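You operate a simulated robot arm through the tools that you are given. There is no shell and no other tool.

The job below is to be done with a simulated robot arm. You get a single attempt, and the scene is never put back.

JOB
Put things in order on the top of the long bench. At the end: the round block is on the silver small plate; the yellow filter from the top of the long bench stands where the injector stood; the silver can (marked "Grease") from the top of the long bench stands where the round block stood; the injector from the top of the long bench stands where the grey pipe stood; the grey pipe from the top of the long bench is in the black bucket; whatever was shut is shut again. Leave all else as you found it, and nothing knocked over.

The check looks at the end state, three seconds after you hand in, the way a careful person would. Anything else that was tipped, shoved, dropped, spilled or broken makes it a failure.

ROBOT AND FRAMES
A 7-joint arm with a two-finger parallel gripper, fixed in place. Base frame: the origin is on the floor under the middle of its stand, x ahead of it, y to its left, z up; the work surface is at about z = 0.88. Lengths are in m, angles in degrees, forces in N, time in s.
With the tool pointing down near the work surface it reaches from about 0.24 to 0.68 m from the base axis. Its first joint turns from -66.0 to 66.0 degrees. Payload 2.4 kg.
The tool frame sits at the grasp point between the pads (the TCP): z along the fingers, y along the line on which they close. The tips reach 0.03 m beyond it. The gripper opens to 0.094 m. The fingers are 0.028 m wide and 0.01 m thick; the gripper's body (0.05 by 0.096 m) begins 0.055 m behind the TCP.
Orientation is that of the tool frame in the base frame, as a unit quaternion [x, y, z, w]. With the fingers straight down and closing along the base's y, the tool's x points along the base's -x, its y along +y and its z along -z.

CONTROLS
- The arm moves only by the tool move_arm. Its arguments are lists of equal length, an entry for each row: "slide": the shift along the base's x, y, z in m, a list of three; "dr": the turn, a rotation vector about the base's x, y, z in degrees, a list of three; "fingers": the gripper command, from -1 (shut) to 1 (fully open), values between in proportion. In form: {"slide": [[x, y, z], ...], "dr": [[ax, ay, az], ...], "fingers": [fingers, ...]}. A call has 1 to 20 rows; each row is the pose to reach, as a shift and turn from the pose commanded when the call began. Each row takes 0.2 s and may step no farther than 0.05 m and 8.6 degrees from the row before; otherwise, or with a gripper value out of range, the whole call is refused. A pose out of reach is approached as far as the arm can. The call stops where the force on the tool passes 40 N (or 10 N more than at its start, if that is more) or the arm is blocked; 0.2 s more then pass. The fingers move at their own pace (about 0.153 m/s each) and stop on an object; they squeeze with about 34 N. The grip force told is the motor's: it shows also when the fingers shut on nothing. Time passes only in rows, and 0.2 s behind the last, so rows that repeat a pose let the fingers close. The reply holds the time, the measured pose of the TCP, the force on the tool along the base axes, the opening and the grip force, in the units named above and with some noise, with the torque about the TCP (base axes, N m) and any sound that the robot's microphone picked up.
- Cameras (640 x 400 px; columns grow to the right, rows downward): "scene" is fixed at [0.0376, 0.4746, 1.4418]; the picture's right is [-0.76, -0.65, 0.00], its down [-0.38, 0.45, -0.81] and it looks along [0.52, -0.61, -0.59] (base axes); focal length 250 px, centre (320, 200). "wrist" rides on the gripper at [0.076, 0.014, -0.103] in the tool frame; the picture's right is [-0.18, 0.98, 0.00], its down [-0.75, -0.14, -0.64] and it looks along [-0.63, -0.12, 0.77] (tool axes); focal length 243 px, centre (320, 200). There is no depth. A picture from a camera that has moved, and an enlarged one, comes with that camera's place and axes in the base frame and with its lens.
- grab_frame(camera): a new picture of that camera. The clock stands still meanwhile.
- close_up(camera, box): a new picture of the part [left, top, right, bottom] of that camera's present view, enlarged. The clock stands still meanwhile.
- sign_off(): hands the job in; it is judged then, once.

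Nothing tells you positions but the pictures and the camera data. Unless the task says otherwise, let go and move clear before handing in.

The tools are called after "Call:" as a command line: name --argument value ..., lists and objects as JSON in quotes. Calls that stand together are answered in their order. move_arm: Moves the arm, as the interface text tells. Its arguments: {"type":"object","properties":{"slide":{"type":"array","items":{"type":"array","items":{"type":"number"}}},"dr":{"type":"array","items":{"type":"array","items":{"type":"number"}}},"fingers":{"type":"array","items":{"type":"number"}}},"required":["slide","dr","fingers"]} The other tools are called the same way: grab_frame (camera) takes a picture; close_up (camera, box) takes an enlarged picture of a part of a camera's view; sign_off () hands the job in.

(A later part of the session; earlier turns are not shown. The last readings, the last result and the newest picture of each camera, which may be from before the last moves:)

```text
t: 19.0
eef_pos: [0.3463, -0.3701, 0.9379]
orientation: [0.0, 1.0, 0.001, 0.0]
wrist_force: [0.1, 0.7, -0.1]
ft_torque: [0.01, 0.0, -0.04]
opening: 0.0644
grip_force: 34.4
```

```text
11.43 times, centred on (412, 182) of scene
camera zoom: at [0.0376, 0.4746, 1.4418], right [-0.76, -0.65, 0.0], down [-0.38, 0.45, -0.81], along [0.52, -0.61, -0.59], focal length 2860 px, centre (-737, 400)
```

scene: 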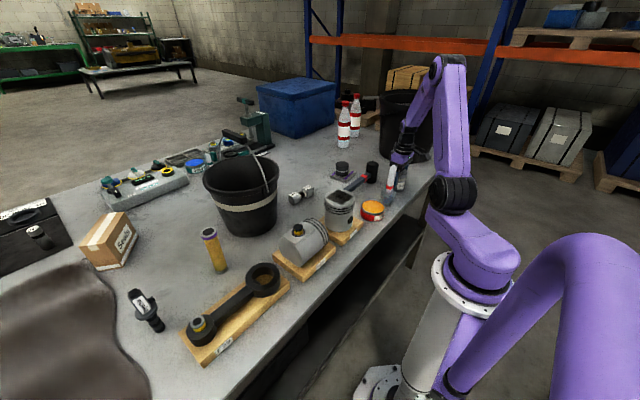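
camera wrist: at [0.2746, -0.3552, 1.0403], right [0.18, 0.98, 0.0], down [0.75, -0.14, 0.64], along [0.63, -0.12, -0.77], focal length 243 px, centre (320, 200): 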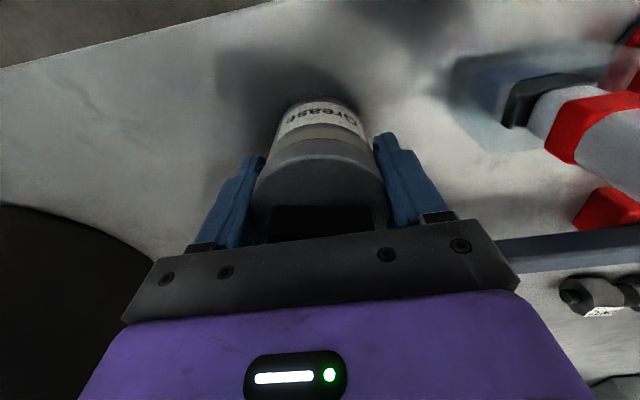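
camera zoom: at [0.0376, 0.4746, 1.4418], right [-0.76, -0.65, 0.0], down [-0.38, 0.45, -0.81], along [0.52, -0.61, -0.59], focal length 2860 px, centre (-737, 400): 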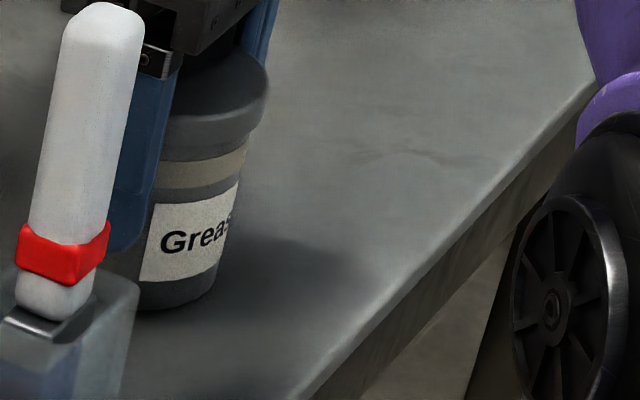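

Call:
move_arm --slide '[[0, 0, -0.001], [0, 0, -0.002], [0, 0, -0.003]]' --dr '[[0, 0, 0], [0, 0, 0], [0, 0, 0]]' --fingers '[-1, -1, -1]'

Call:
close_up --camera "wrist" --box '[230, 80, 410, 250]'

```text
t: 19.8
eef_pos: [0.3485, -0.37, 0.9374]
orientation: [-0.001, 1.0, -0.002, 0.002]
wrist_force: [3.3, -0.9, 11.9]
ft_torque: [0.16, 0.08, -0.06]
opening: 0.0643
grip_force: 33.4
heard: snap
```

```text
2.35 times, centred on (320, 165) of wrist
camera zoom: at [0.274, -0.3544, 1.0395], right [0.18, 0.98, 0.0], down [0.75, -0.14, 0.65], along [0.63, -0.12, -0.76], focal length 571 px, centre (320, 282)
```

zoom: 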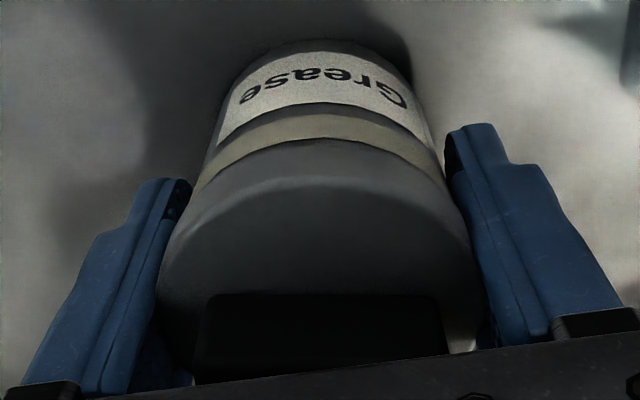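

Pressing down snapped the lid shut again at about 12 N, so re-latching works. I'll try a tiny 3 mm lift to see whether the latched lid carries the can's weight.

Call:
move_arm --slide '[[0, 0, 0.001], [0, 0, 0.002], [0, 0, 0.003], [0, 0, 0.004], [0, 0, 0.005], [0, 0, 0.006], [0, 0, 0.006]]' --dr '[[0, 0, 0], [0, 0, 0], [0, 0, 0], [0, 0, 0], [0, 0, 0], [0, 0, 0], [0, 0, 0]]' --fingers '[-1, -1, -1, -1, -1, -1, -1]'

Call:
close_up --camera "wrist" --box '[230, 80, 410, 250]'

Call:
close_up --camera "scene" --box '[395, 165, 430, 200]'

```text
t: 21.4
eef_pos: [0.3469, -0.3678, 0.9411]
orientation: [0.0, 1.0, 0.0, 0.0]
wrist_force: [0.0, -0.3, 0.6]
ft_torque: [0.02, -0.01, -0.02]
opening: 0.0644
grip_force: 34.2
heard: snap
```

```text
2.35 times, centred on (320, 165) of wrist
camera zoom: at [0.272, -0.3532, 1.0441], right [0.18, 0.98, 0.0], down [0.75, -0.14, 0.64], along [0.63, -0.12, -0.77], focal length 571 px, centre (320, 282)
```

zoom: 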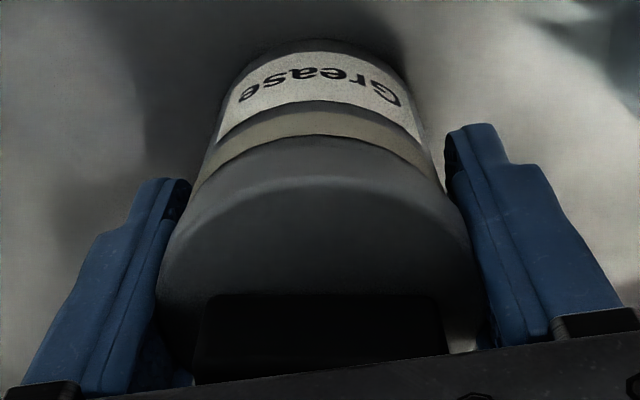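

```text
11.43 times, centred on (412, 182) of scene
camera zoom: at [0.0376, 0.4746, 1.4418], right [-0.76, -0.65, 0.0], down [-0.38, 0.45, -0.81], along [0.52, -0.61, -0.59], focal length 2860 px, centre (-737, 400)
```

zoom: 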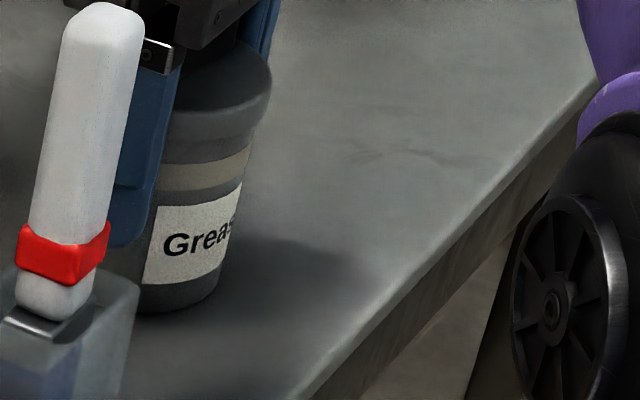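

The lid pops off under a light pull, so the can can't be carried by it. I'll set the lid back loosely, open, rise so only the fingertips reach the lid rim, and look.

Call:
move_arm --slide '[[0, 0, -0.0025], [0, 0, -0.0025], [0, 0, -0.0025], [0.004, 0, 0.012], [0.004, 0, 0.027], [0.004, 0, 0.027]]' --dr '[[0, 0, 0], [0, 0, 0], [0, 0, 0], [0, 0, 0], [0, 0, 0], [0, 0, 0]]' --fingers '[-1, 0.9, 0.9, 0.9, 0.9, 0.9]'

Call:
grab_frame --camera "wrist"

Call:
close_up --camera "scene" --box '[390, 150, 430, 200]'

```text
t: 22.8
eef_pos: [0.3504, -0.3695, 0.9659]
orientation: [0.0, 1.0, 0.0, 0.0]
wrist_force: [-0.2, 0.0, -0.1]
ft_torque: [0.01, -0.02, -0.03]
opening: 0.0891
grip_force: 0.0
```

```text
taken
camera wrist: at [0.2765, -0.3536, 1.0698], right [0.18, 0.98, 0.0], down [0.75, -0.14, 0.64], along [0.63, -0.12, -0.77], focal length 243 px, centre (320, 200)
```

wrist: 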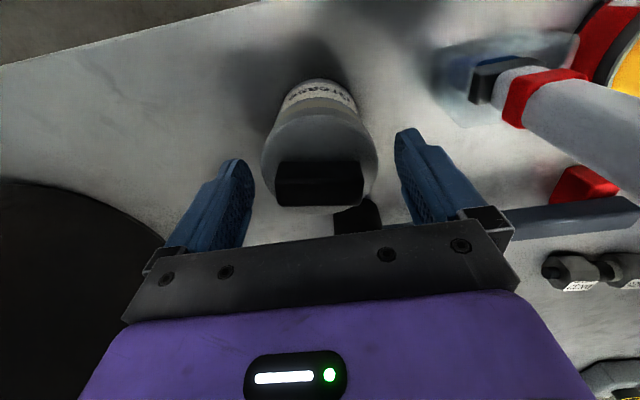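

```text
8.00 times, centred on (410, 175) of scene
camera zoom: at [0.0376, 0.4746, 1.4418], right [-0.76, -0.65, 0.0], down [-0.38, 0.45, -0.81], along [0.52, -0.61, -0.59], focal length 2002 px, centre (-400, 400)
```

zoom: 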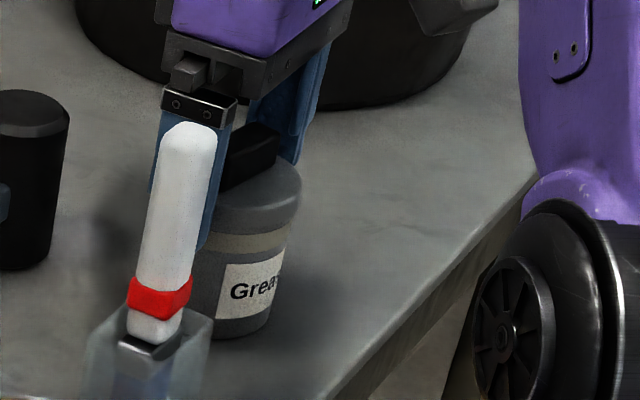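

Call:
close_up --camera "wrist" --box '[250, 70, 390, 215]'

Call:
close_up --camera "scene" --box '[400, 165, 430, 195]'

```text
2.76 times, centred on (320, 142) of wrist
camera zoom: at [0.2765, -0.3536, 1.0698], right [0.18, 0.98, 0.0], down [0.75, -0.14, 0.64], along [0.63, -0.12, -0.77], focal length 669 px, centre (320, 359)
```

zoom: 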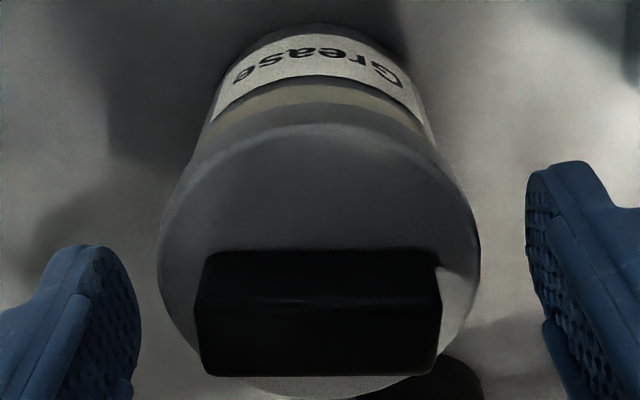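

```text
13.33 times, centred on (415, 180) of scene
camera zoom: at [0.0376, 0.4746, 1.4418], right [-0.76, -0.65, 0.0], down [-0.38, 0.45, -0.81], along [0.52, -0.61, -0.59], focal length 3337 px, centre (-947, 467)
```

zoom: 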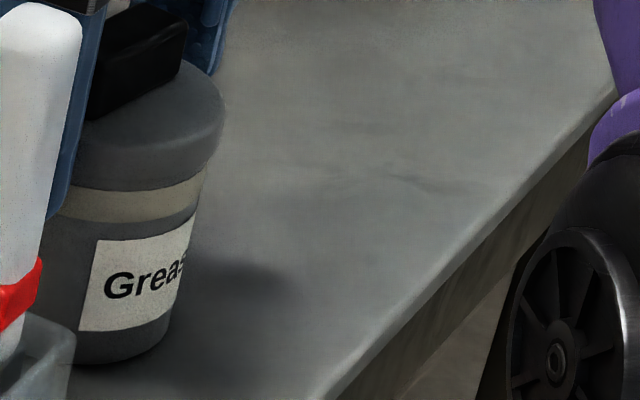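

The lid skirt runs from about z≈0.939 to 0.955. I'll raise 5 mm, close the tips on the lid rim and lift gently.

Call:
move_arm --slide '[[0.0015, 0, 0.005], [0.0015, 0, 0.005], [0.0015, 0, 0.005], [0.0015, 0, 0.005], [0.0015, 0, 0.005], [0.0015, 0, 0.008], [0.0015, 0, 0.011], [0.0015, 0, 0.015], [0.0015, 0, 0.02], [0.0015, 0, 0.03]]' --dr '[[0, 0, 0], [0, 0, 0], [0, 0, 0], [0, 0, 0], [0, 0, 0], [0, 0, 0], [0, 0, 0], [0, 0, 0], [0, 0, 0], [0, 0, 0]]' --fingers '[0.9, 0.9, -1, -1, -1, -1, -1, -1, -1, -1]'

Call:
grab_frame --camera "wrist"

Call:
close_up --camera "scene" --box '[380, 140, 440, 200]'

```text
t: 25.0
eef_pos: [0.3533, -0.37, 0.999]
orientation: [0.001, 1.0, 0.0, 0.0]
wrist_force: [0.3, 0.3, 0.0]
ft_torque: [0.01, 0.01, 0.0]
opening: 0.0623
grip_force: 34.3
```

```text
taken
camera wrist: at [0.2783, -0.3535, 1.1019], right [0.18, 0.98, 0.0], down [0.75, -0.14, 0.64], along [0.63, -0.12, -0.77], focal length 243 px, centre (320, 200)
```

wrist: 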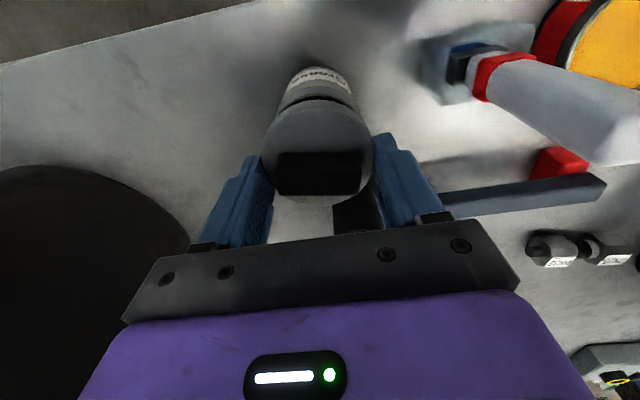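

```text
6.67 times, centred on (410, 170) of scene
camera zoom: at [0.0376, 0.4746, 1.4418], right [-0.76, -0.65, 0.0], down [-0.38, 0.45, -0.81], along [0.52, -0.61, -0.59], focal length 1668 px, centre (-280, 400)
```

zoom: 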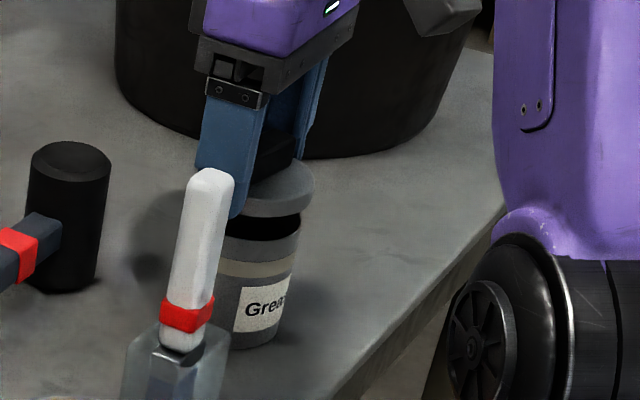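

The lid is off and held level, and the can body hasn't moved. I'll park the lid on clear bench at about (0.345, -0.49).

Call:
move_arm --slide '[[0, 0, 0.025], [-0.003, -0.04, 0.03], [-0.006, -0.08, 0.03], [-0.008, -0.12, 0.03], [-0.008, -0.12, -0.01], [-0.008, -0.12, -0.05], [-0.008, -0.12, -0.075], [-0.008, -0.12, -0.081], [-0.008, -0.12, -0.081]]' --dr '[[0, 0, 0], [0, 0, 0], [0, 0, 0], [0, 0, 0], [0, 0, 0], [0, 0, 0], [0, 0, 0], [0, 0, 0], [0, 0, 0]]' --fingers '[-1, -1, -1, -1, -1, -1, -1, -1, -1]'

Call:
grab_frame --camera "wrist"

Call:
close_up --camera "scene" --box '[370, 110, 460, 200]'

```text
t: 27.0
eef_pos: [0.342, -0.4904, 0.9143]
orientation: [0.0, 1.0, 0.0, 0.0]
wrist_force: [-0.4, 0.1, 0.3]
ft_torque: [0.0, 0.03, 0.01]
opening: 0.0623
grip_force: 33.6
```

```text
taken
camera wrist: at [0.2677, -0.4756, 1.0178], right [0.18, 0.98, 0.0], down [0.75, -0.14, 0.64], along [0.63, -0.12, -0.77], focal length 243 px, centre (320, 200)
```

wrist: 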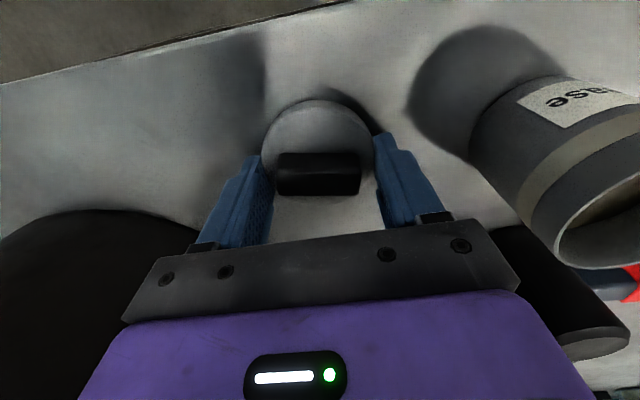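

```text
4.44 times, centred on (415, 155) of scene
camera zoom: at [0.0376, 0.4746, 1.4418], right [-0.76, -0.65, 0.0], down [-0.38, 0.45, -0.81], along [0.52, -0.61, -0.59], focal length 1112 px, centre (-102, 400)
```

zoom: 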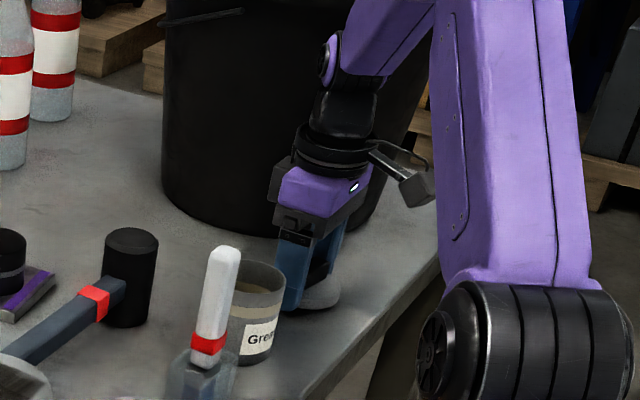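

The lid hovers a couple of millimetres above the bench. I'll ease down and release it.

Call:
move_arm --slide '[[0, 0, -0.001], [0, 0, -0.0015], [0, 0, -0.0015], [0, 0, -0.0015], [0, 0, 0.02], [0, 0, 0.06], [0, 0, 0.1], [0, 0, 0.12]]' --dr '[[0, 0, 0], [0, 0, 0], [0, 0, 0], [0, 0, 0], [0, 0, 0], [0, 0, 0], [0, 0, 0], [0, 0, 0]]' --fingers '[-1, -1, 0.8, 0.8, 0.8, 1, 1, 1]'

Call:
grab_frame --camera "wrist"

Call:
close_up --camera "scene" --box '[370, 130, 450, 200]'

```text
t: 28.8
eef_pos: [0.3414, -0.4869, 1.0354]
orientation: [-0.001, 1.0, 0.0, -0.001]
wrist_force: [0.3, -1.1, -0.4]
ft_torque: [0.01, -0.04, 0.02]
opening: 0.0936
grip_force: 0.1
```

```text
taken
camera wrist: at [0.2675, -0.4725, 1.1391], right [0.18, 0.98, 0.0], down [0.75, -0.14, 0.64], along [0.63, -0.12, -0.77], focal length 243 px, centre (320, 200)
```

wrist: 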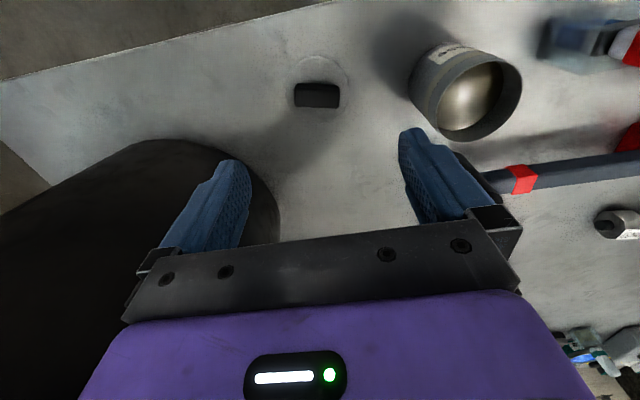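

```text
5.71 times, centred on (410, 165) of scene
camera zoom: at [0.0376, 0.4746, 1.4418], right [-0.76, -0.65, 0.0], down [-0.38, 0.45, -0.81], along [0.52, -0.61, -0.59], focal length 1430 px, centre (-194, 400)
```

zoom: 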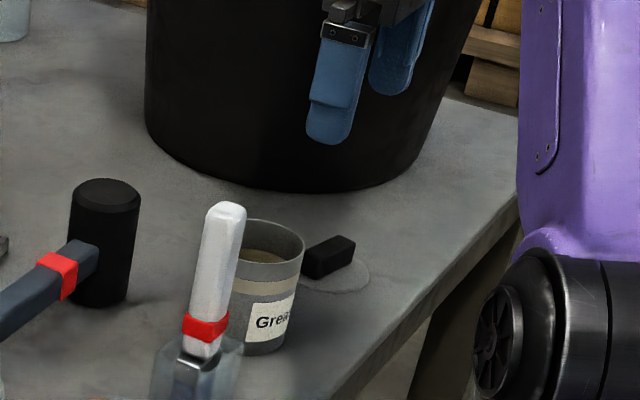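

The lid is parked upright, and the open can body still stands at about (0.352, -0.369). I'll move above the body and check alignment.

Call:
move_arm --slide '[[0.003, 0.03, 0.03], [0.006, 0.07, 0.03], [0.0105, 0.11, 0.03], [0.0105, 0.119, 0.02], [0.0105, 0.119, 0.0], [0.0105, 0.119, 0.0]]' --dr '[[0, 0, 0], [0, 0, 0], [0, 0, 0], [0, 0, 0], [0, 0, 0], [0, 0, 0]]' --fingers '[1, 1, 1, 1, 1, 1]'

Call:
grab_frame --camera "wrist"

Call:
close_up --camera "wrist" --box '[260, 50, 380, 180]'

```text
t: 30.2
eef_pos: [0.3519, -0.3705, 1.0368]
orientation: [0.001, 1.0, -0.001, 0.0]
wrist_force: [0.5, -0.8, 1.0]
ft_torque: [0.01, -0.01, -0.03]
opening: 0.0941
grip_force: 0.1
```

```text
taken
camera wrist: at [0.2784, -0.3554, 1.1394], right [0.18, 0.98, 0.0], down [0.75, -0.14, 0.64], along [0.63, -0.12, -0.77], focal length 243 px, centre (320, 200)
```

wrist: 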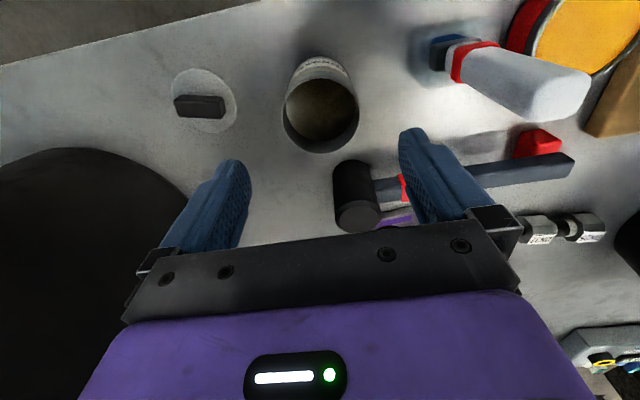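

```text
3.08 times, centred on (320, 115) of wrist
camera zoom: at [0.2784, -0.3554, 1.1394], right [0.18, 0.98, 0.0], down [0.75, -0.14, 0.64], along [0.63, -0.12, -0.77], focal length 746 px, centre (320, 462)
```

zoom: 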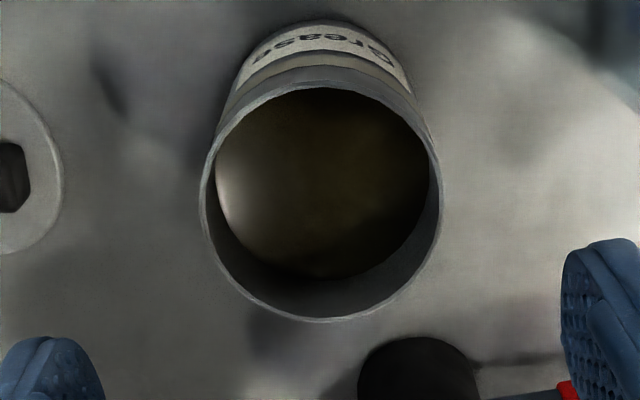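

The can body is centred at about (0.351, -0.368) with an outer diameter near 0.06. I'll descend and grip the body low.

Call:
move_arm --slide '[[-0.001, 0.002, -0.04], [-0.001, 0.002, -0.08], [-0.001, 0.002, -0.11], [-0.001, 0.002, -0.118], [-0.001, 0.002, -0.118], [-0.001, 0.002, -0.118], [-0.001, 0.002, -0.118]]' --dr '[[0, 0, 0], [0, 0, 0], [0, 0, 0], [0, 0, 0], [0, 0, 0], [0, 0, 0], [0, 0, 0]]' --fingers '[1, 1, 1, 1, -1, -1, -1]'

Call:
grab_frame --camera "wrist"

Call:
close_up --camera "scene" --box '[370, 130, 450, 200]'

```text
t: 31.8
eef_pos: [0.3512, -0.3678, 0.9194]
orientation: [0.001, 1.0, 0.0, 0.0]
wrist_force: [-0.4, -0.6, 1.3]
ft_torque: [0.03, -0.06, -0.02]
opening: 0.0619
grip_force: 34.6
```

```text
taken
camera wrist: at [0.2781, -0.3527, 1.0223], right [0.18, 0.98, 0.0], down [0.75, -0.14, 0.64], along [0.63, -0.12, -0.77], focal length 243 px, centre (320, 200)
```

wrist: 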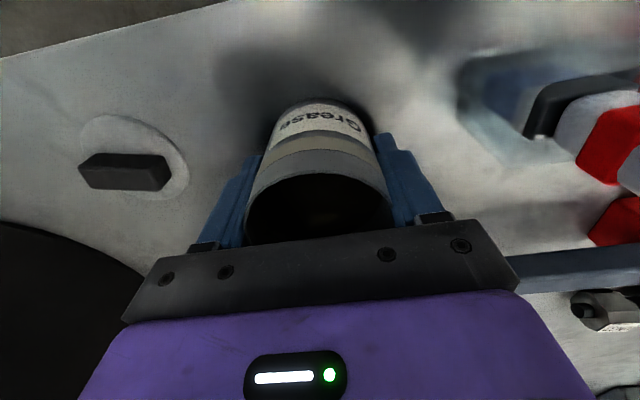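

```text
5.71 times, centred on (410, 165) of scene
camera zoom: at [0.0376, 0.4746, 1.4418], right [-0.76, -0.65, 0.0], down [-0.38, 0.45, -0.81], along [0.52, -0.61, -0.59], focal length 1430 px, centre (-194, 400)
```

zoom: 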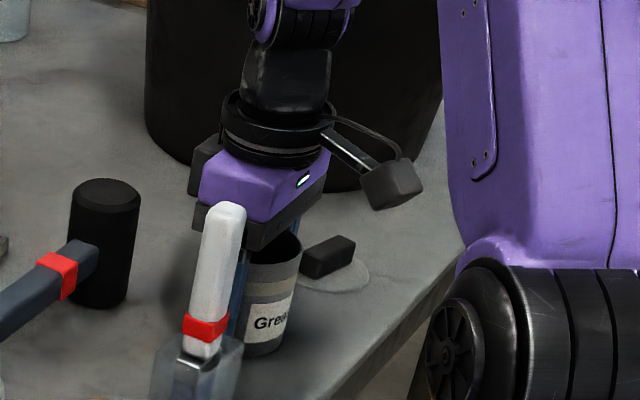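

The body is gripped (0.062 opening). I'll lift, carry it to the round block's old spot (0.450, -0.468) and lower it there.

Call:
move_arm --slide '[[0, 0, 0.02], [0, 0, 0.045], [0.0, 0, 0.06], [0.025, -0.025, 0.06], [0.05, -0.05, 0.06], [0.075, -0.075, 0.06], [0.0972, -0.1, 0.06], [0.0972, -0.1, 0.06], [0.0972, -0.1, 0.03], [0.0972, -0.1, 0.008], [0.0972, -0.1, 0.008]]' --dr '[[0, 0, 0], [0, 0, 0], [0, 0, 0], [0, 0, 0], [0, 0, 0], [0, 0, 0], [0, 0, 0], [0, 0, 0], [0, 0, 0], [0, 0, 0], [0, 0, 0]]' --fingers '[-1, -1, -1, -1, -1, -1, -1, -1, -1, -1, -1]'

Call:
grab_frame --camera "wrist"

Call:
close_up --camera "scene" --box '[360, 120, 450, 200]'

```text
t: 34.2
eef_pos: [0.4506, -0.4671, 0.9269]
orientation: [-0.001, 1.0, 0.0, 0.0]
wrist_force: [0.0, 0.3, -1.9]
ft_torque: [0.01, 0.0, -0.01]
opening: 0.0613
grip_force: 34.3
```

```text
taken
camera wrist: at [0.3753, -0.4521, 1.0301], right [0.18, 0.98, 0.0], down [0.75, -0.14, 0.64], along [0.63, -0.12, -0.77], focal length 243 px, centre (320, 200)
```

wrist: 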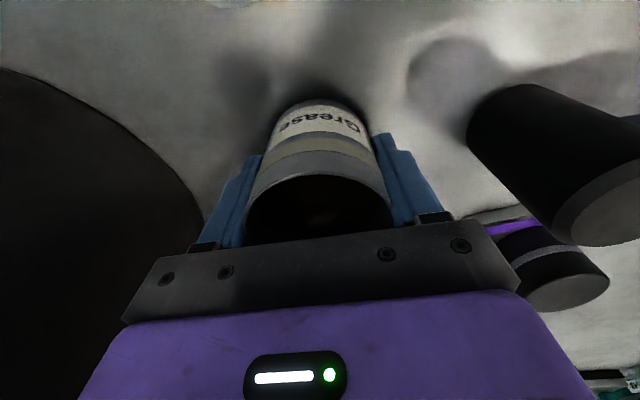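

```text
5.00 times, centred on (405, 160) of scene
camera zoom: at [0.0376, 0.4745, 1.4418], right [-0.76, -0.65, 0.0], down [-0.38, 0.45, -0.81], along [0.52, -0.61, -0.59], focal length 1251 px, centre (-105, 400)
```

zoom: 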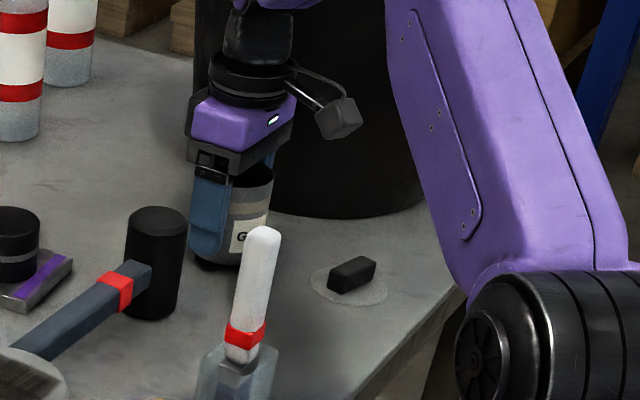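

Call:
move_arm --slide '[[0, 0, -0.004], [0, 0, -0.007], [0, 0, -0.008], [0, 0, -0.0085]]' --dr '[[0, 0, 0], [0, 0, 0], [0, 0, 0], [0, 0, 0]]' --fingers '[-1, -1, -1, -1]'

```text
t: 35.2
eef_pos: [0.4515, -0.4683, 0.9193]
orientation: [0.001, 1.0, 0.0, 0.0]
wrist_force: [-2.5, 0.9, 6.1]
ft_torque: [0.16, -0.06, 0.07]
opening: 0.0615
grip_force: 34.1
```

Contact with the bench (+6 N). I'll release and rise.

Call:
move_arm --slide '[[0, 0, 0.0], [0, 0, 0.0005], [0, 0, 0.001], [0, 0, 0.03], [0, 0, 0.07], [0, 0, 0.11]]' --dr '[[0, 0, 0], [0, 0, 0], [0, 0, 0], [0, 0, 0], [0, 0, 0], [0, 0, 0]]' --fingers '[0.0, 0.9, 0.9, 0.9, 0.9, 0.9]'

Call:
grab_frame --camera "wrist"

Call:
close_up --camera "scene" --box '[360, 120, 450, 200]'

```text
t: 36.6
eef_pos: [0.4513, -0.4655, 1.0273]
orientation: [0.0, 1.0, -0.001, 0.0]
wrist_force: [0.2, 0.3, 0.1]
ft_torque: [0.01, 0.02, 0.0]
opening: 0.0894
grip_force: 0.0
```

```text
taken
camera wrist: at [0.3767, -0.4514, 1.1311], right [0.18, 0.98, 0.0], down [0.75, -0.14, 0.64], along [0.63, -0.12, -0.77], focal length 243 px, centre (320, 200)
```

wrist: 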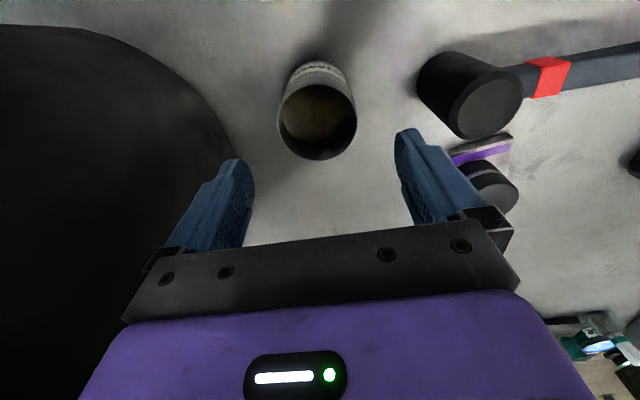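

```text
5.00 times, centred on (405, 160) of scene
camera zoom: at [0.0375, 0.4746, 1.4418], right [-0.76, -0.65, 0.0], down [-0.38, 0.45, -0.81], along [0.52, -0.61, -0.59], focal length 1251 px, centre (-105, 400)
```

zoom: 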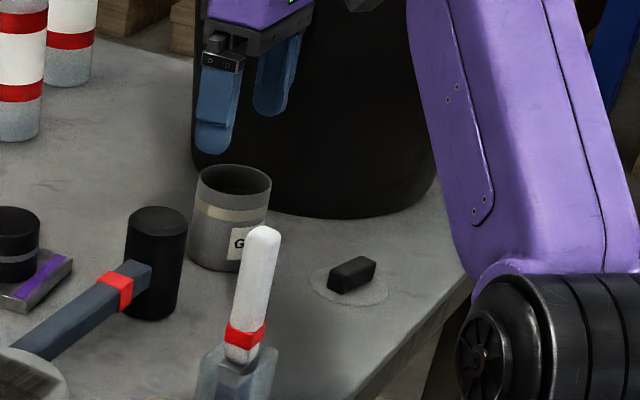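

The can body stands at the target. I'll measure its exact centre before fetching the lid.

Call:
close_up --camera "wrist" --box '[260, 50, 380, 180]'

```text
3.08 times, centred on (320, 115) of wrist
camera zoom: at [0.3767, -0.4514, 1.1311], right [0.18, 0.98, 0.0], down [0.75, -0.14, 0.64], along [0.63, -0.12, -0.77], focal length 746 px, centre (320, 462)
```

zoom: 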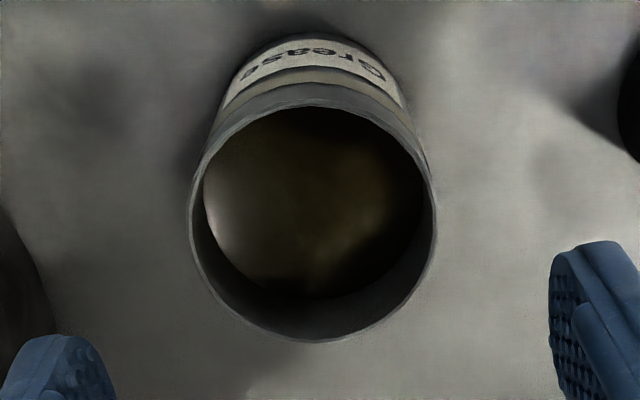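

The can body is at about (0.4495, -0.470) in commanded coordinates. Next I hover over the parked lid.

Call:
move_arm --slide '[[-0.035, -0.007, 0.01], [-0.07, -0.014, 0.01], [-0.1067, -0.021, 0.005], [-0.1067, -0.021, -0.03], [-0.1067, -0.021, -0.03]]' --dr '[[0, 0, 0], [0, 0, 0], [0, 0, 0], [0, 0, 0], [0, 0, 0]]' --fingers '[0.9, 0.9, 0.9, 0.9, 0.9]'

Call:
close_up --camera "wrist" --box '[220, 40, 420, 200]'

```text
t: 37.8
eef_pos: [0.3442, -0.4904, 1.0008]
orientation: [0.0, 1.0, 0.0, 0.0]
wrist_force: [-0.2, -0.1, -0.1]
ft_torque: [0.0, -0.01, 0.01]
opening: 0.0892
grip_force: 0.0
```

```text
2.50 times, centred on (320, 120) of wrist
camera zoom: at [0.2698, -0.475, 1.1026], right [0.18, 0.98, 0.0], down [0.75, -0.14, 0.64], along [0.63, -0.12, -0.77], focal length 606 px, centre (320, 400)
```

zoom: 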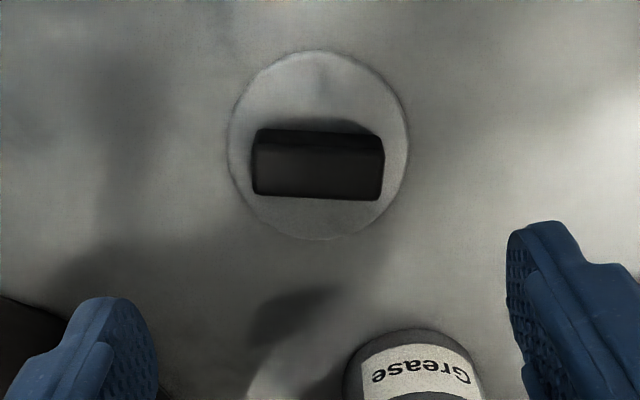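

The lid lies flat, centred near (0.337, -0.488), with its handle bar turned about 15° from the y axis. I'll grip the bar end-to-end, so the fingertips stay above the lid for re-seating. First I align over it.

Call:
move_arm --slide '[[-0.004, 0.0005, 0], [-0.0084, 0.001, -0.01], [-0.0084, 0.001, -0.02], [-0.0084, 0.001, -0.03], [-0.0084, 0.001, -0.03]]' --dr '[[0, 0, -5], [0, 0, -10], [0, 0, -14], [0, 0, -14], [0, 0, -14]]' --fingers '[0.5, 0.3, 0.3, 0.3, 0.3]'

Call:
close_up --camera "wrist" --box '[220, 40, 420, 220]'

Call:
close_up --camera "scene" --box '[380, 130, 460, 200]'

```text
t: 39.0
eef_pos: [0.3354, -0.4884, 0.9683]
orientation: [0.122, 0.993, 0.0, 0.0]
wrist_force: [-0.7, 0.2, -0.1]
ft_torque: [0.01, -0.03, 0.0]
opening: 0.061
grip_force: 0.1
```

```text
2.22 times, centred on (320, 130) of wrist
camera zoom: at [0.2664, -0.4552, 1.0706], right [0.42, 0.91, 0.0], down [0.7, -0.32, 0.64], along [0.58, -0.27, -0.77], focal length 539 px, centre (320, 356)
```

zoom: 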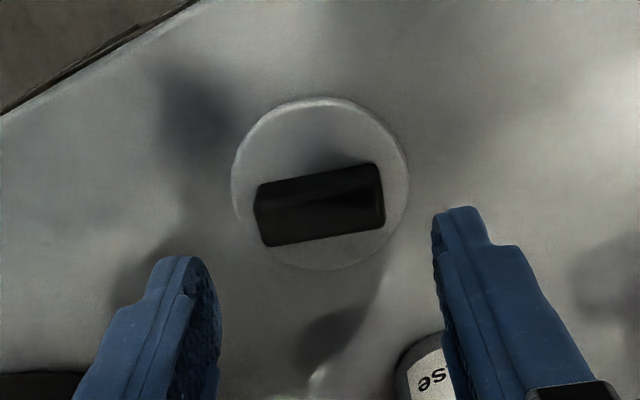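

```text
5.71 times, centred on (420, 165) of scene
camera zoom: at [0.0376, 0.4746, 1.4418], right [-0.76, -0.65, 0.0], down [-0.38, 0.45, -0.81], along [0.52, -0.61, -0.59], focal length 1430 px, centre (-251, 400)
```

zoom: 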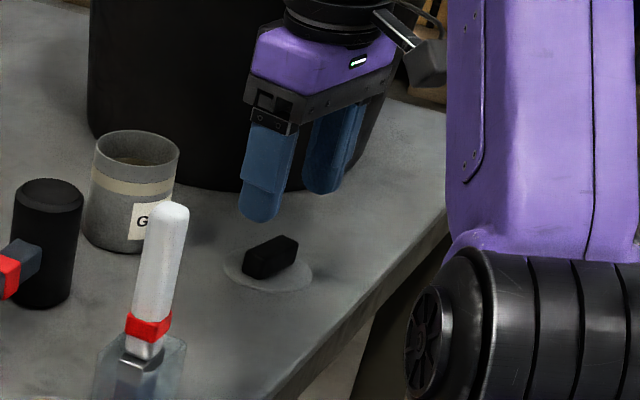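

The bar is aligned with the closing axis. I'll shift 3 mm back, descend and grip the bar.

Call:
move_arm --slide '[[-0.0027, 0.0012, -0.02], [-0.0027, 0.0012, -0.04], [-0.0027, 0.0012, -0.046], [-0.0027, 0.0012, -0.046], [-0.0027, 0.0012, -0.046], [-0.0027, 0.0012, -0.046]]' --dr '[[0, 0, 0], [0, 0, 0], [0, 0, 0], [0, 0, 0], [0, 0, 0], [0, 0, 0]]' --fingers '[0.3, 0.3, 0.3, -1, -1, -1]'

Call:
close_up --camera "wrist" --box '[220, 60, 420, 240]'

Call:
close_up --camera "scene" --box '[390, 140, 450, 200]'

```text
t: 40.4
eef_pos: [0.3342, -0.486, 0.9221]
orientation: [0.122, 0.993, 0.0, 0.0]
wrist_force: [-1.1, 0.0, 0.2]
ft_torque: [0.01, -0.03, 0.05]
opening: 0.0426
grip_force: 33.6
```

```text
2.22 times, centred on (320, 150) of wrist
camera zoom: at [0.2652, -0.4546, 1.0255], right [0.42, 0.91, 0.0], down [0.7, -0.32, 0.64], along [0.58, -0.27, -0.77], focal length 539 px, centre (320, 311)
```

zoom: 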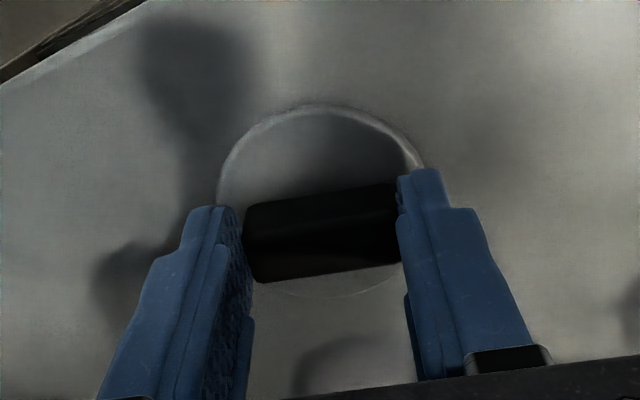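

```text
6.67 times, centred on (420, 170) of scene
camera zoom: at [0.0376, 0.4746, 1.4418], right [-0.76, -0.65, 0.0], down [-0.38, 0.45, -0.81], along [0.52, -0.61, -0.59], focal length 1668 px, centre (-347, 400)
```

zoom: 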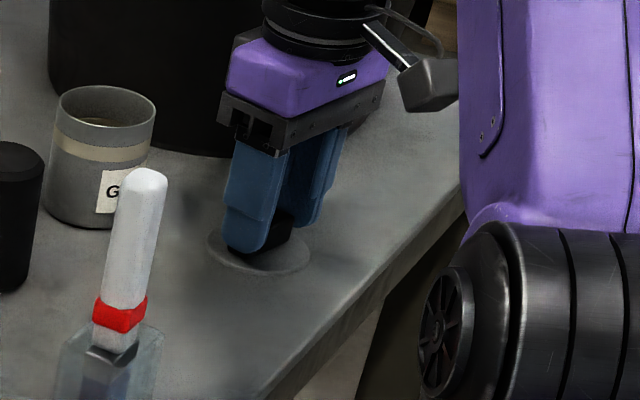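

The handle bar is firmly gripped (0.0426) and the lid is centred on the tool. I'll lift and carry it above the can.

Call:
move_arm --slide '[[0, 0, 0.03], [0, 0, 0.065], [0, 0, 0.1], [0.03, 0.005, 0.1], [0.06, 0.01, 0.1], [0.09, 0.014, 0.1], [0.1163, 0.0178, 0.1], [0.1163, 0.0178, 0.1], [0.1163, 0.0178, 0.09], [0.1163, 0.0178, 0.09]]' --dr '[[0, 0, 0], [0, 0, 0], [0, 0, 0], [0, 0, 1], [0, 0, 2], [0, 0, 3], [0, 0, 3.5], [0, 0, 3.5], [0, 0, 3.5], [0, 0, 3.5]]' --fingers '[-1, -1, -1, -1, -1, -1, -1, -1, -1, -1]'

Call:
close_up --camera "wrist" --box '[220, 60, 420, 240]'

Call:
close_up --camera "scene" --box '[370, 120, 430, 180]'

```text
t: 42.6
eef_pos: [0.4515, -0.4679, 1.0138]
orientation: [0.091, 0.996, 0.0, 0.0]
wrist_force: [0.0, 0.5, -0.3]
ft_torque: [0.02, 0.01, 0.0]
opening: 0.0428
grip_force: 34.1
```

```text
2.22 times, centred on (320, 150) of wrist
camera zoom: at [0.3805, -0.4395, 1.1162], right [0.36, 0.93, 0.0], down [0.72, -0.28, 0.64], along [0.6, -0.23, -0.77], focal length 539 px, centre (320, 311)
```

zoom: 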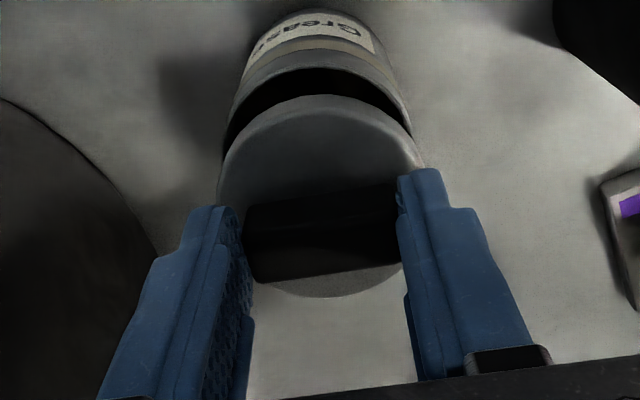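

```text
6.67 times, centred on (400, 150) of scene
camera zoom: at [0.0376, 0.4746, 1.4418], right [-0.76, -0.65, 0.0], down [-0.38, 0.45, -0.81], along [0.52, -0.61, -0.59], focal length 1668 px, centre (-213, 533)
```

zoom: 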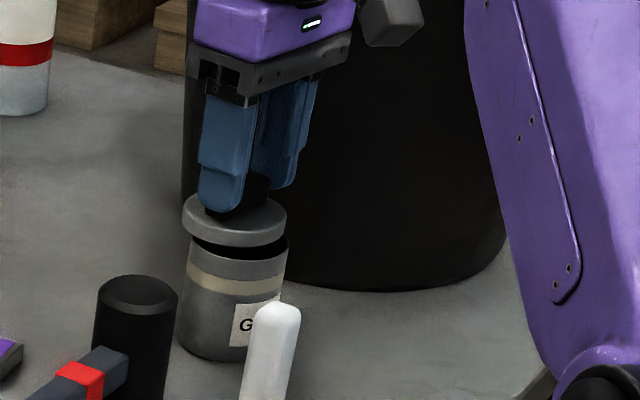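

The lid is centred over the can rim within a millimetre. I'll lower it gradually.

Call:
move_arm --slide '[[0, 0, -0.006], [0, 0, -0.011], [0, 0, -0.014], [0, 0, -0.017], [0, 0, -0.019], [0, 0, -0.02]]' --dr '[[0, 0, 0], [0, 0, 0], [0, 0, 0], [0, 0, 0], [0, 0, 0], [0, 0, 0]]' --fingers '[-1, -1, -1, -1, -1, -1]'

Call:
close_up --camera "wrist" --box '[220, 60, 420, 240]'

Call:
close_up --camera "scene" --box '[370, 120, 430, 180]'

```text
t: 44.0
eef_pos: [0.4513, -0.469, 0.997]
orientation: [0.09, 0.996, -0.002, 0.002]
wrist_force: [-5.5, 7.8, 36.7]
ft_torque: [0.49, 0.46, -0.01]
opening: 0.0429
grip_force: 34.0
```

```text
2.22 times, centred on (320, 150) of wrist
camera zoom: at [0.3787, -0.4395, 1.0995], right [0.36, 0.93, 0.0], down [0.71, -0.27, 0.65], along [0.6, -0.23, -0.76], focal length 539 px, centre (320, 311)
```

zoom: 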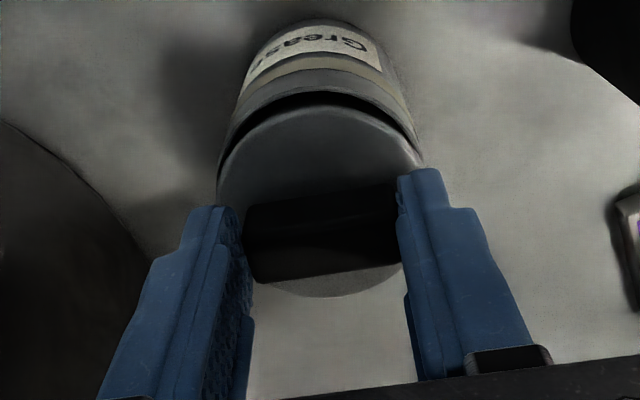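

```text
6.67 times, centred on (400, 150) of scene
camera zoom: at [0.0368, 0.4754, 1.4415], right [-0.76, -0.65, 0.0], down [-0.38, 0.45, -0.81], along [0.52, -0.62, -0.59], focal length 1668 px, centre (-213, 533)
```

zoom: 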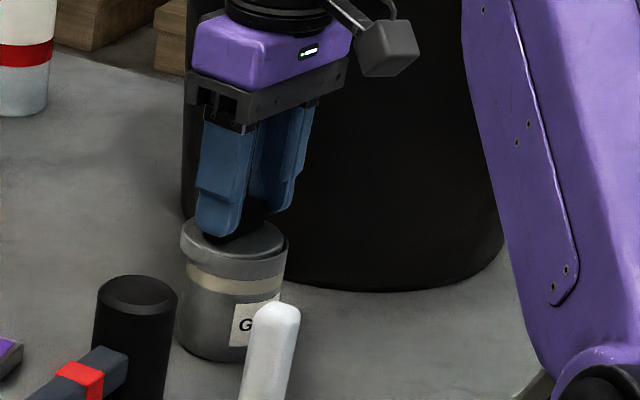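

The lid contacts at about 37 N with no snap, so it may be slightly off-centre. I'll back off the pressure and inspect closely.

Call:
move_arm --slide '[[0, 0, 0.003], [0, 0, 0.005], [0, 0, 0.005]]' --dr '[[0, 0, 0], [0, 0, 0], [0, 0, 0]]' --fingers '[-1, -1, -1]'

Call:
close_up --camera "scene" --box '[382, 145, 407, 170]'

Call:
close_up --camera "wrist" --box '[260, 70, 380, 170]'

```text
t: 44.8
eef_pos: [0.4494, -0.469, 0.9968]
orientation: [0.091, 0.996, 0.001, 0.0]
wrist_force: [2.4, -0.5, 9.6]
ft_torque: [-0.22, -0.33, 0.02]
opening: 0.0427
grip_force: 34.0
```

```text
16.00 times, centred on (394, 158) of scene
camera zoom: at [0.0375, 0.4747, 1.4417], right [-0.76, -0.65, 0.0], down [-0.38, 0.45, -0.81], along [0.52, -0.61, -0.59], focal length 4004 px, centre (-872, 880)
```

zoom: 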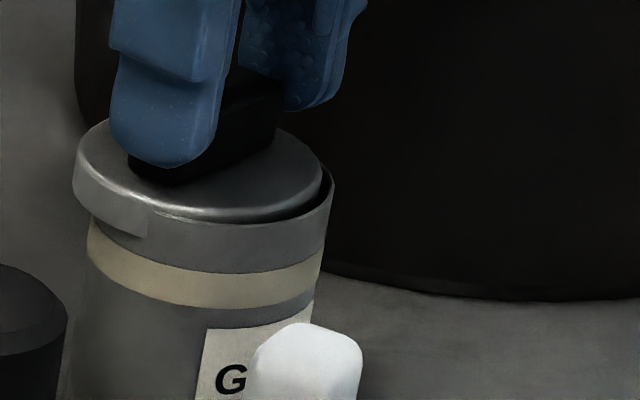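

```text
4.00 times, centred on (320, 120) of wrist
camera zoom: at [0.3792, -0.4399, 1.1], right [0.36, 0.93, 0.0], down [0.72, -0.28, 0.64], along [0.6, -0.23, -0.77], focal length 970 px, centre (320, 520)
```

zoom: 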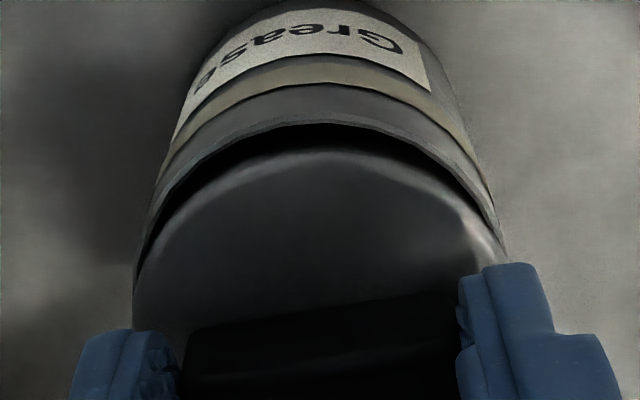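

The picture shows the lid overhanging the rim on the +x/+y side, so it needs to shift back a few millimetres. I'll lift clear and measure the offset carefully.

Call:
move_arm --slide '[[0, 0, 0.005], [0, 0, 0.01], [0, 0, 0.012], [0, 0, 0.012]]' --dr '[[0, 0, 0], [0, 0, 0], [0, 0, 0], [0, 0, 0]]' --fingers '[-1, -1, -1, -1]'

Call:
close_up --camera "scene" --box '[382, 142, 407, 167]'

Call:
close_up --camera "wrist" --box '[260, 70, 380, 170]'

Call:
close_up --camera "wrist" --box '[220, 40, 420, 220]'

```text
t: 45.8
eef_pos: [0.4499, -0.4695, 1.0111]
orientation: [0.091, 0.996, 0.0, 0.0]
wrist_force: [0.4, 0.0, 0.0]
ft_torque: [0.02, -0.01, 0.0]
opening: 0.0427
grip_force: 34.6
```

```text
16.00 times, centred on (394, 154) of scene
camera zoom: at [0.0376, 0.4746, 1.4418], right [-0.76, -0.65, 0.0], down [-0.38, 0.45, -0.81], along [0.52, -0.61, -0.59], focal length 4004 px, centre (-872, 928)
```

zoom: 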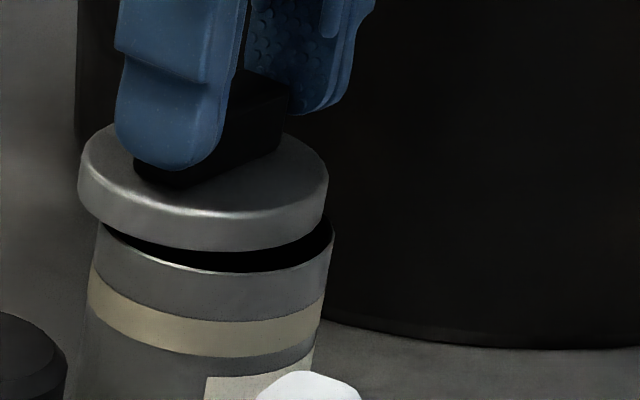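

```text
4.00 times, centred on (320, 120) of wrist
camera zoom: at [0.3799, -0.4401, 1.1128], right [0.36, 0.93, 0.0], down [0.72, -0.28, 0.64], along [0.6, -0.23, -0.77], focal length 970 px, centre (320, 520)
```

zoom: 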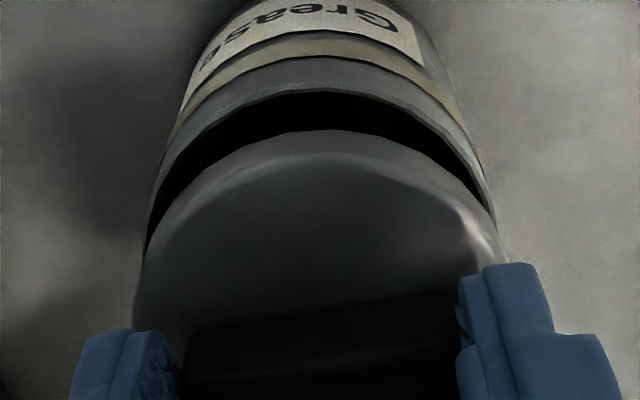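

```text
2.22 times, centred on (320, 130) of wrist
camera zoom: at [0.3799, -0.4401, 1.1128], right [0.36, 0.93, 0.0], down [0.72, -0.28, 0.64], along [0.6, -0.23, -0.77], focal length 539 px, centre (320, 356)
```

zoom: 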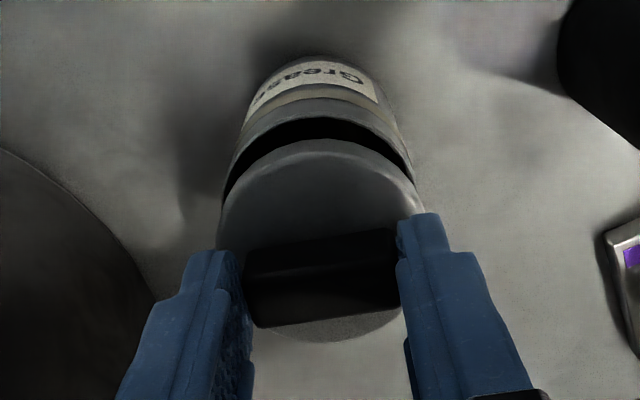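

Both views agree that the lid sits about 5–6 mm too far in +x relative to the can axis. I'll shift back and re-check before lowering.

Call:
move_arm --slide '[[-0.003, -0.0005, 0.002], [-0.0055, -0.001, 0.002], [-0.0055, -0.001, 0.002]]' --dr '[[0, 0, 0], [0, 0, 0], [0, 0, 0]]' --fingers '[-1, -1, -1]'

Call:
close_up --camera "scene" --box '[382, 142, 407, 167]'

Call:
close_up --camera "wrist" --box '[260, 70, 380, 170]'

```text
t: 46.6
eef_pos: [0.4446, -0.4691, 1.0126]
orientation: [0.091, 0.996, 0.0, 0.0]
wrist_force: [-0.6, 0.4, -0.5]
ft_torque: [0.0, 0.03, -0.01]
opening: 0.0425
grip_force: 33.9
```

```text
16.00 times, centred on (394, 154) of scene
camera zoom: at [0.0376, 0.4746, 1.4418], right [-0.76, -0.65, 0.0], down [-0.38, 0.45, -0.81], along [0.52, -0.61, -0.59], focal length 4004 px, centre (-872, 928)
```

zoom: 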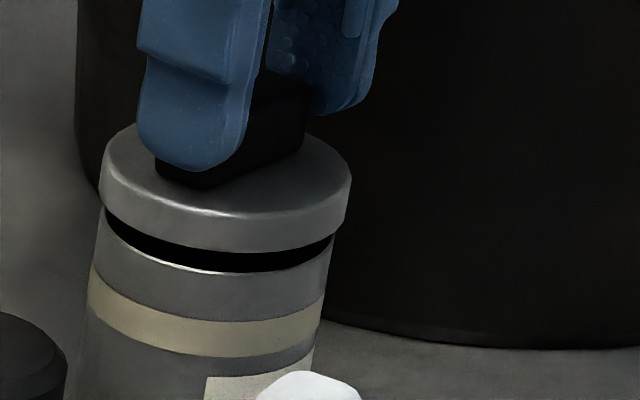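

```text
4.00 times, centred on (320, 120) of wrist
camera zoom: at [0.3737, -0.4402, 1.1145], right [0.36, 0.93, 0.0], down [0.72, -0.28, 0.64], along [0.6, -0.23, -0.77], focal length 970 px, centre (320, 520)
```

zoom: 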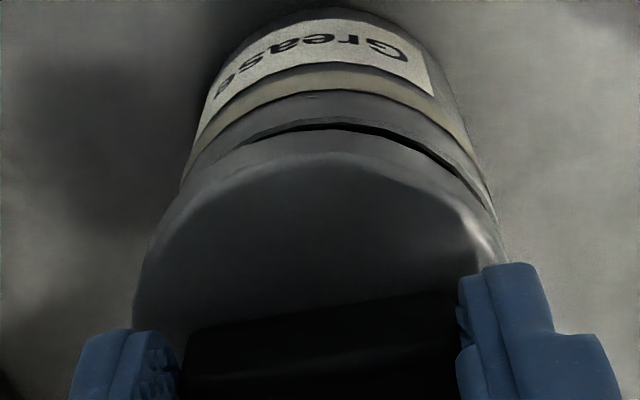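

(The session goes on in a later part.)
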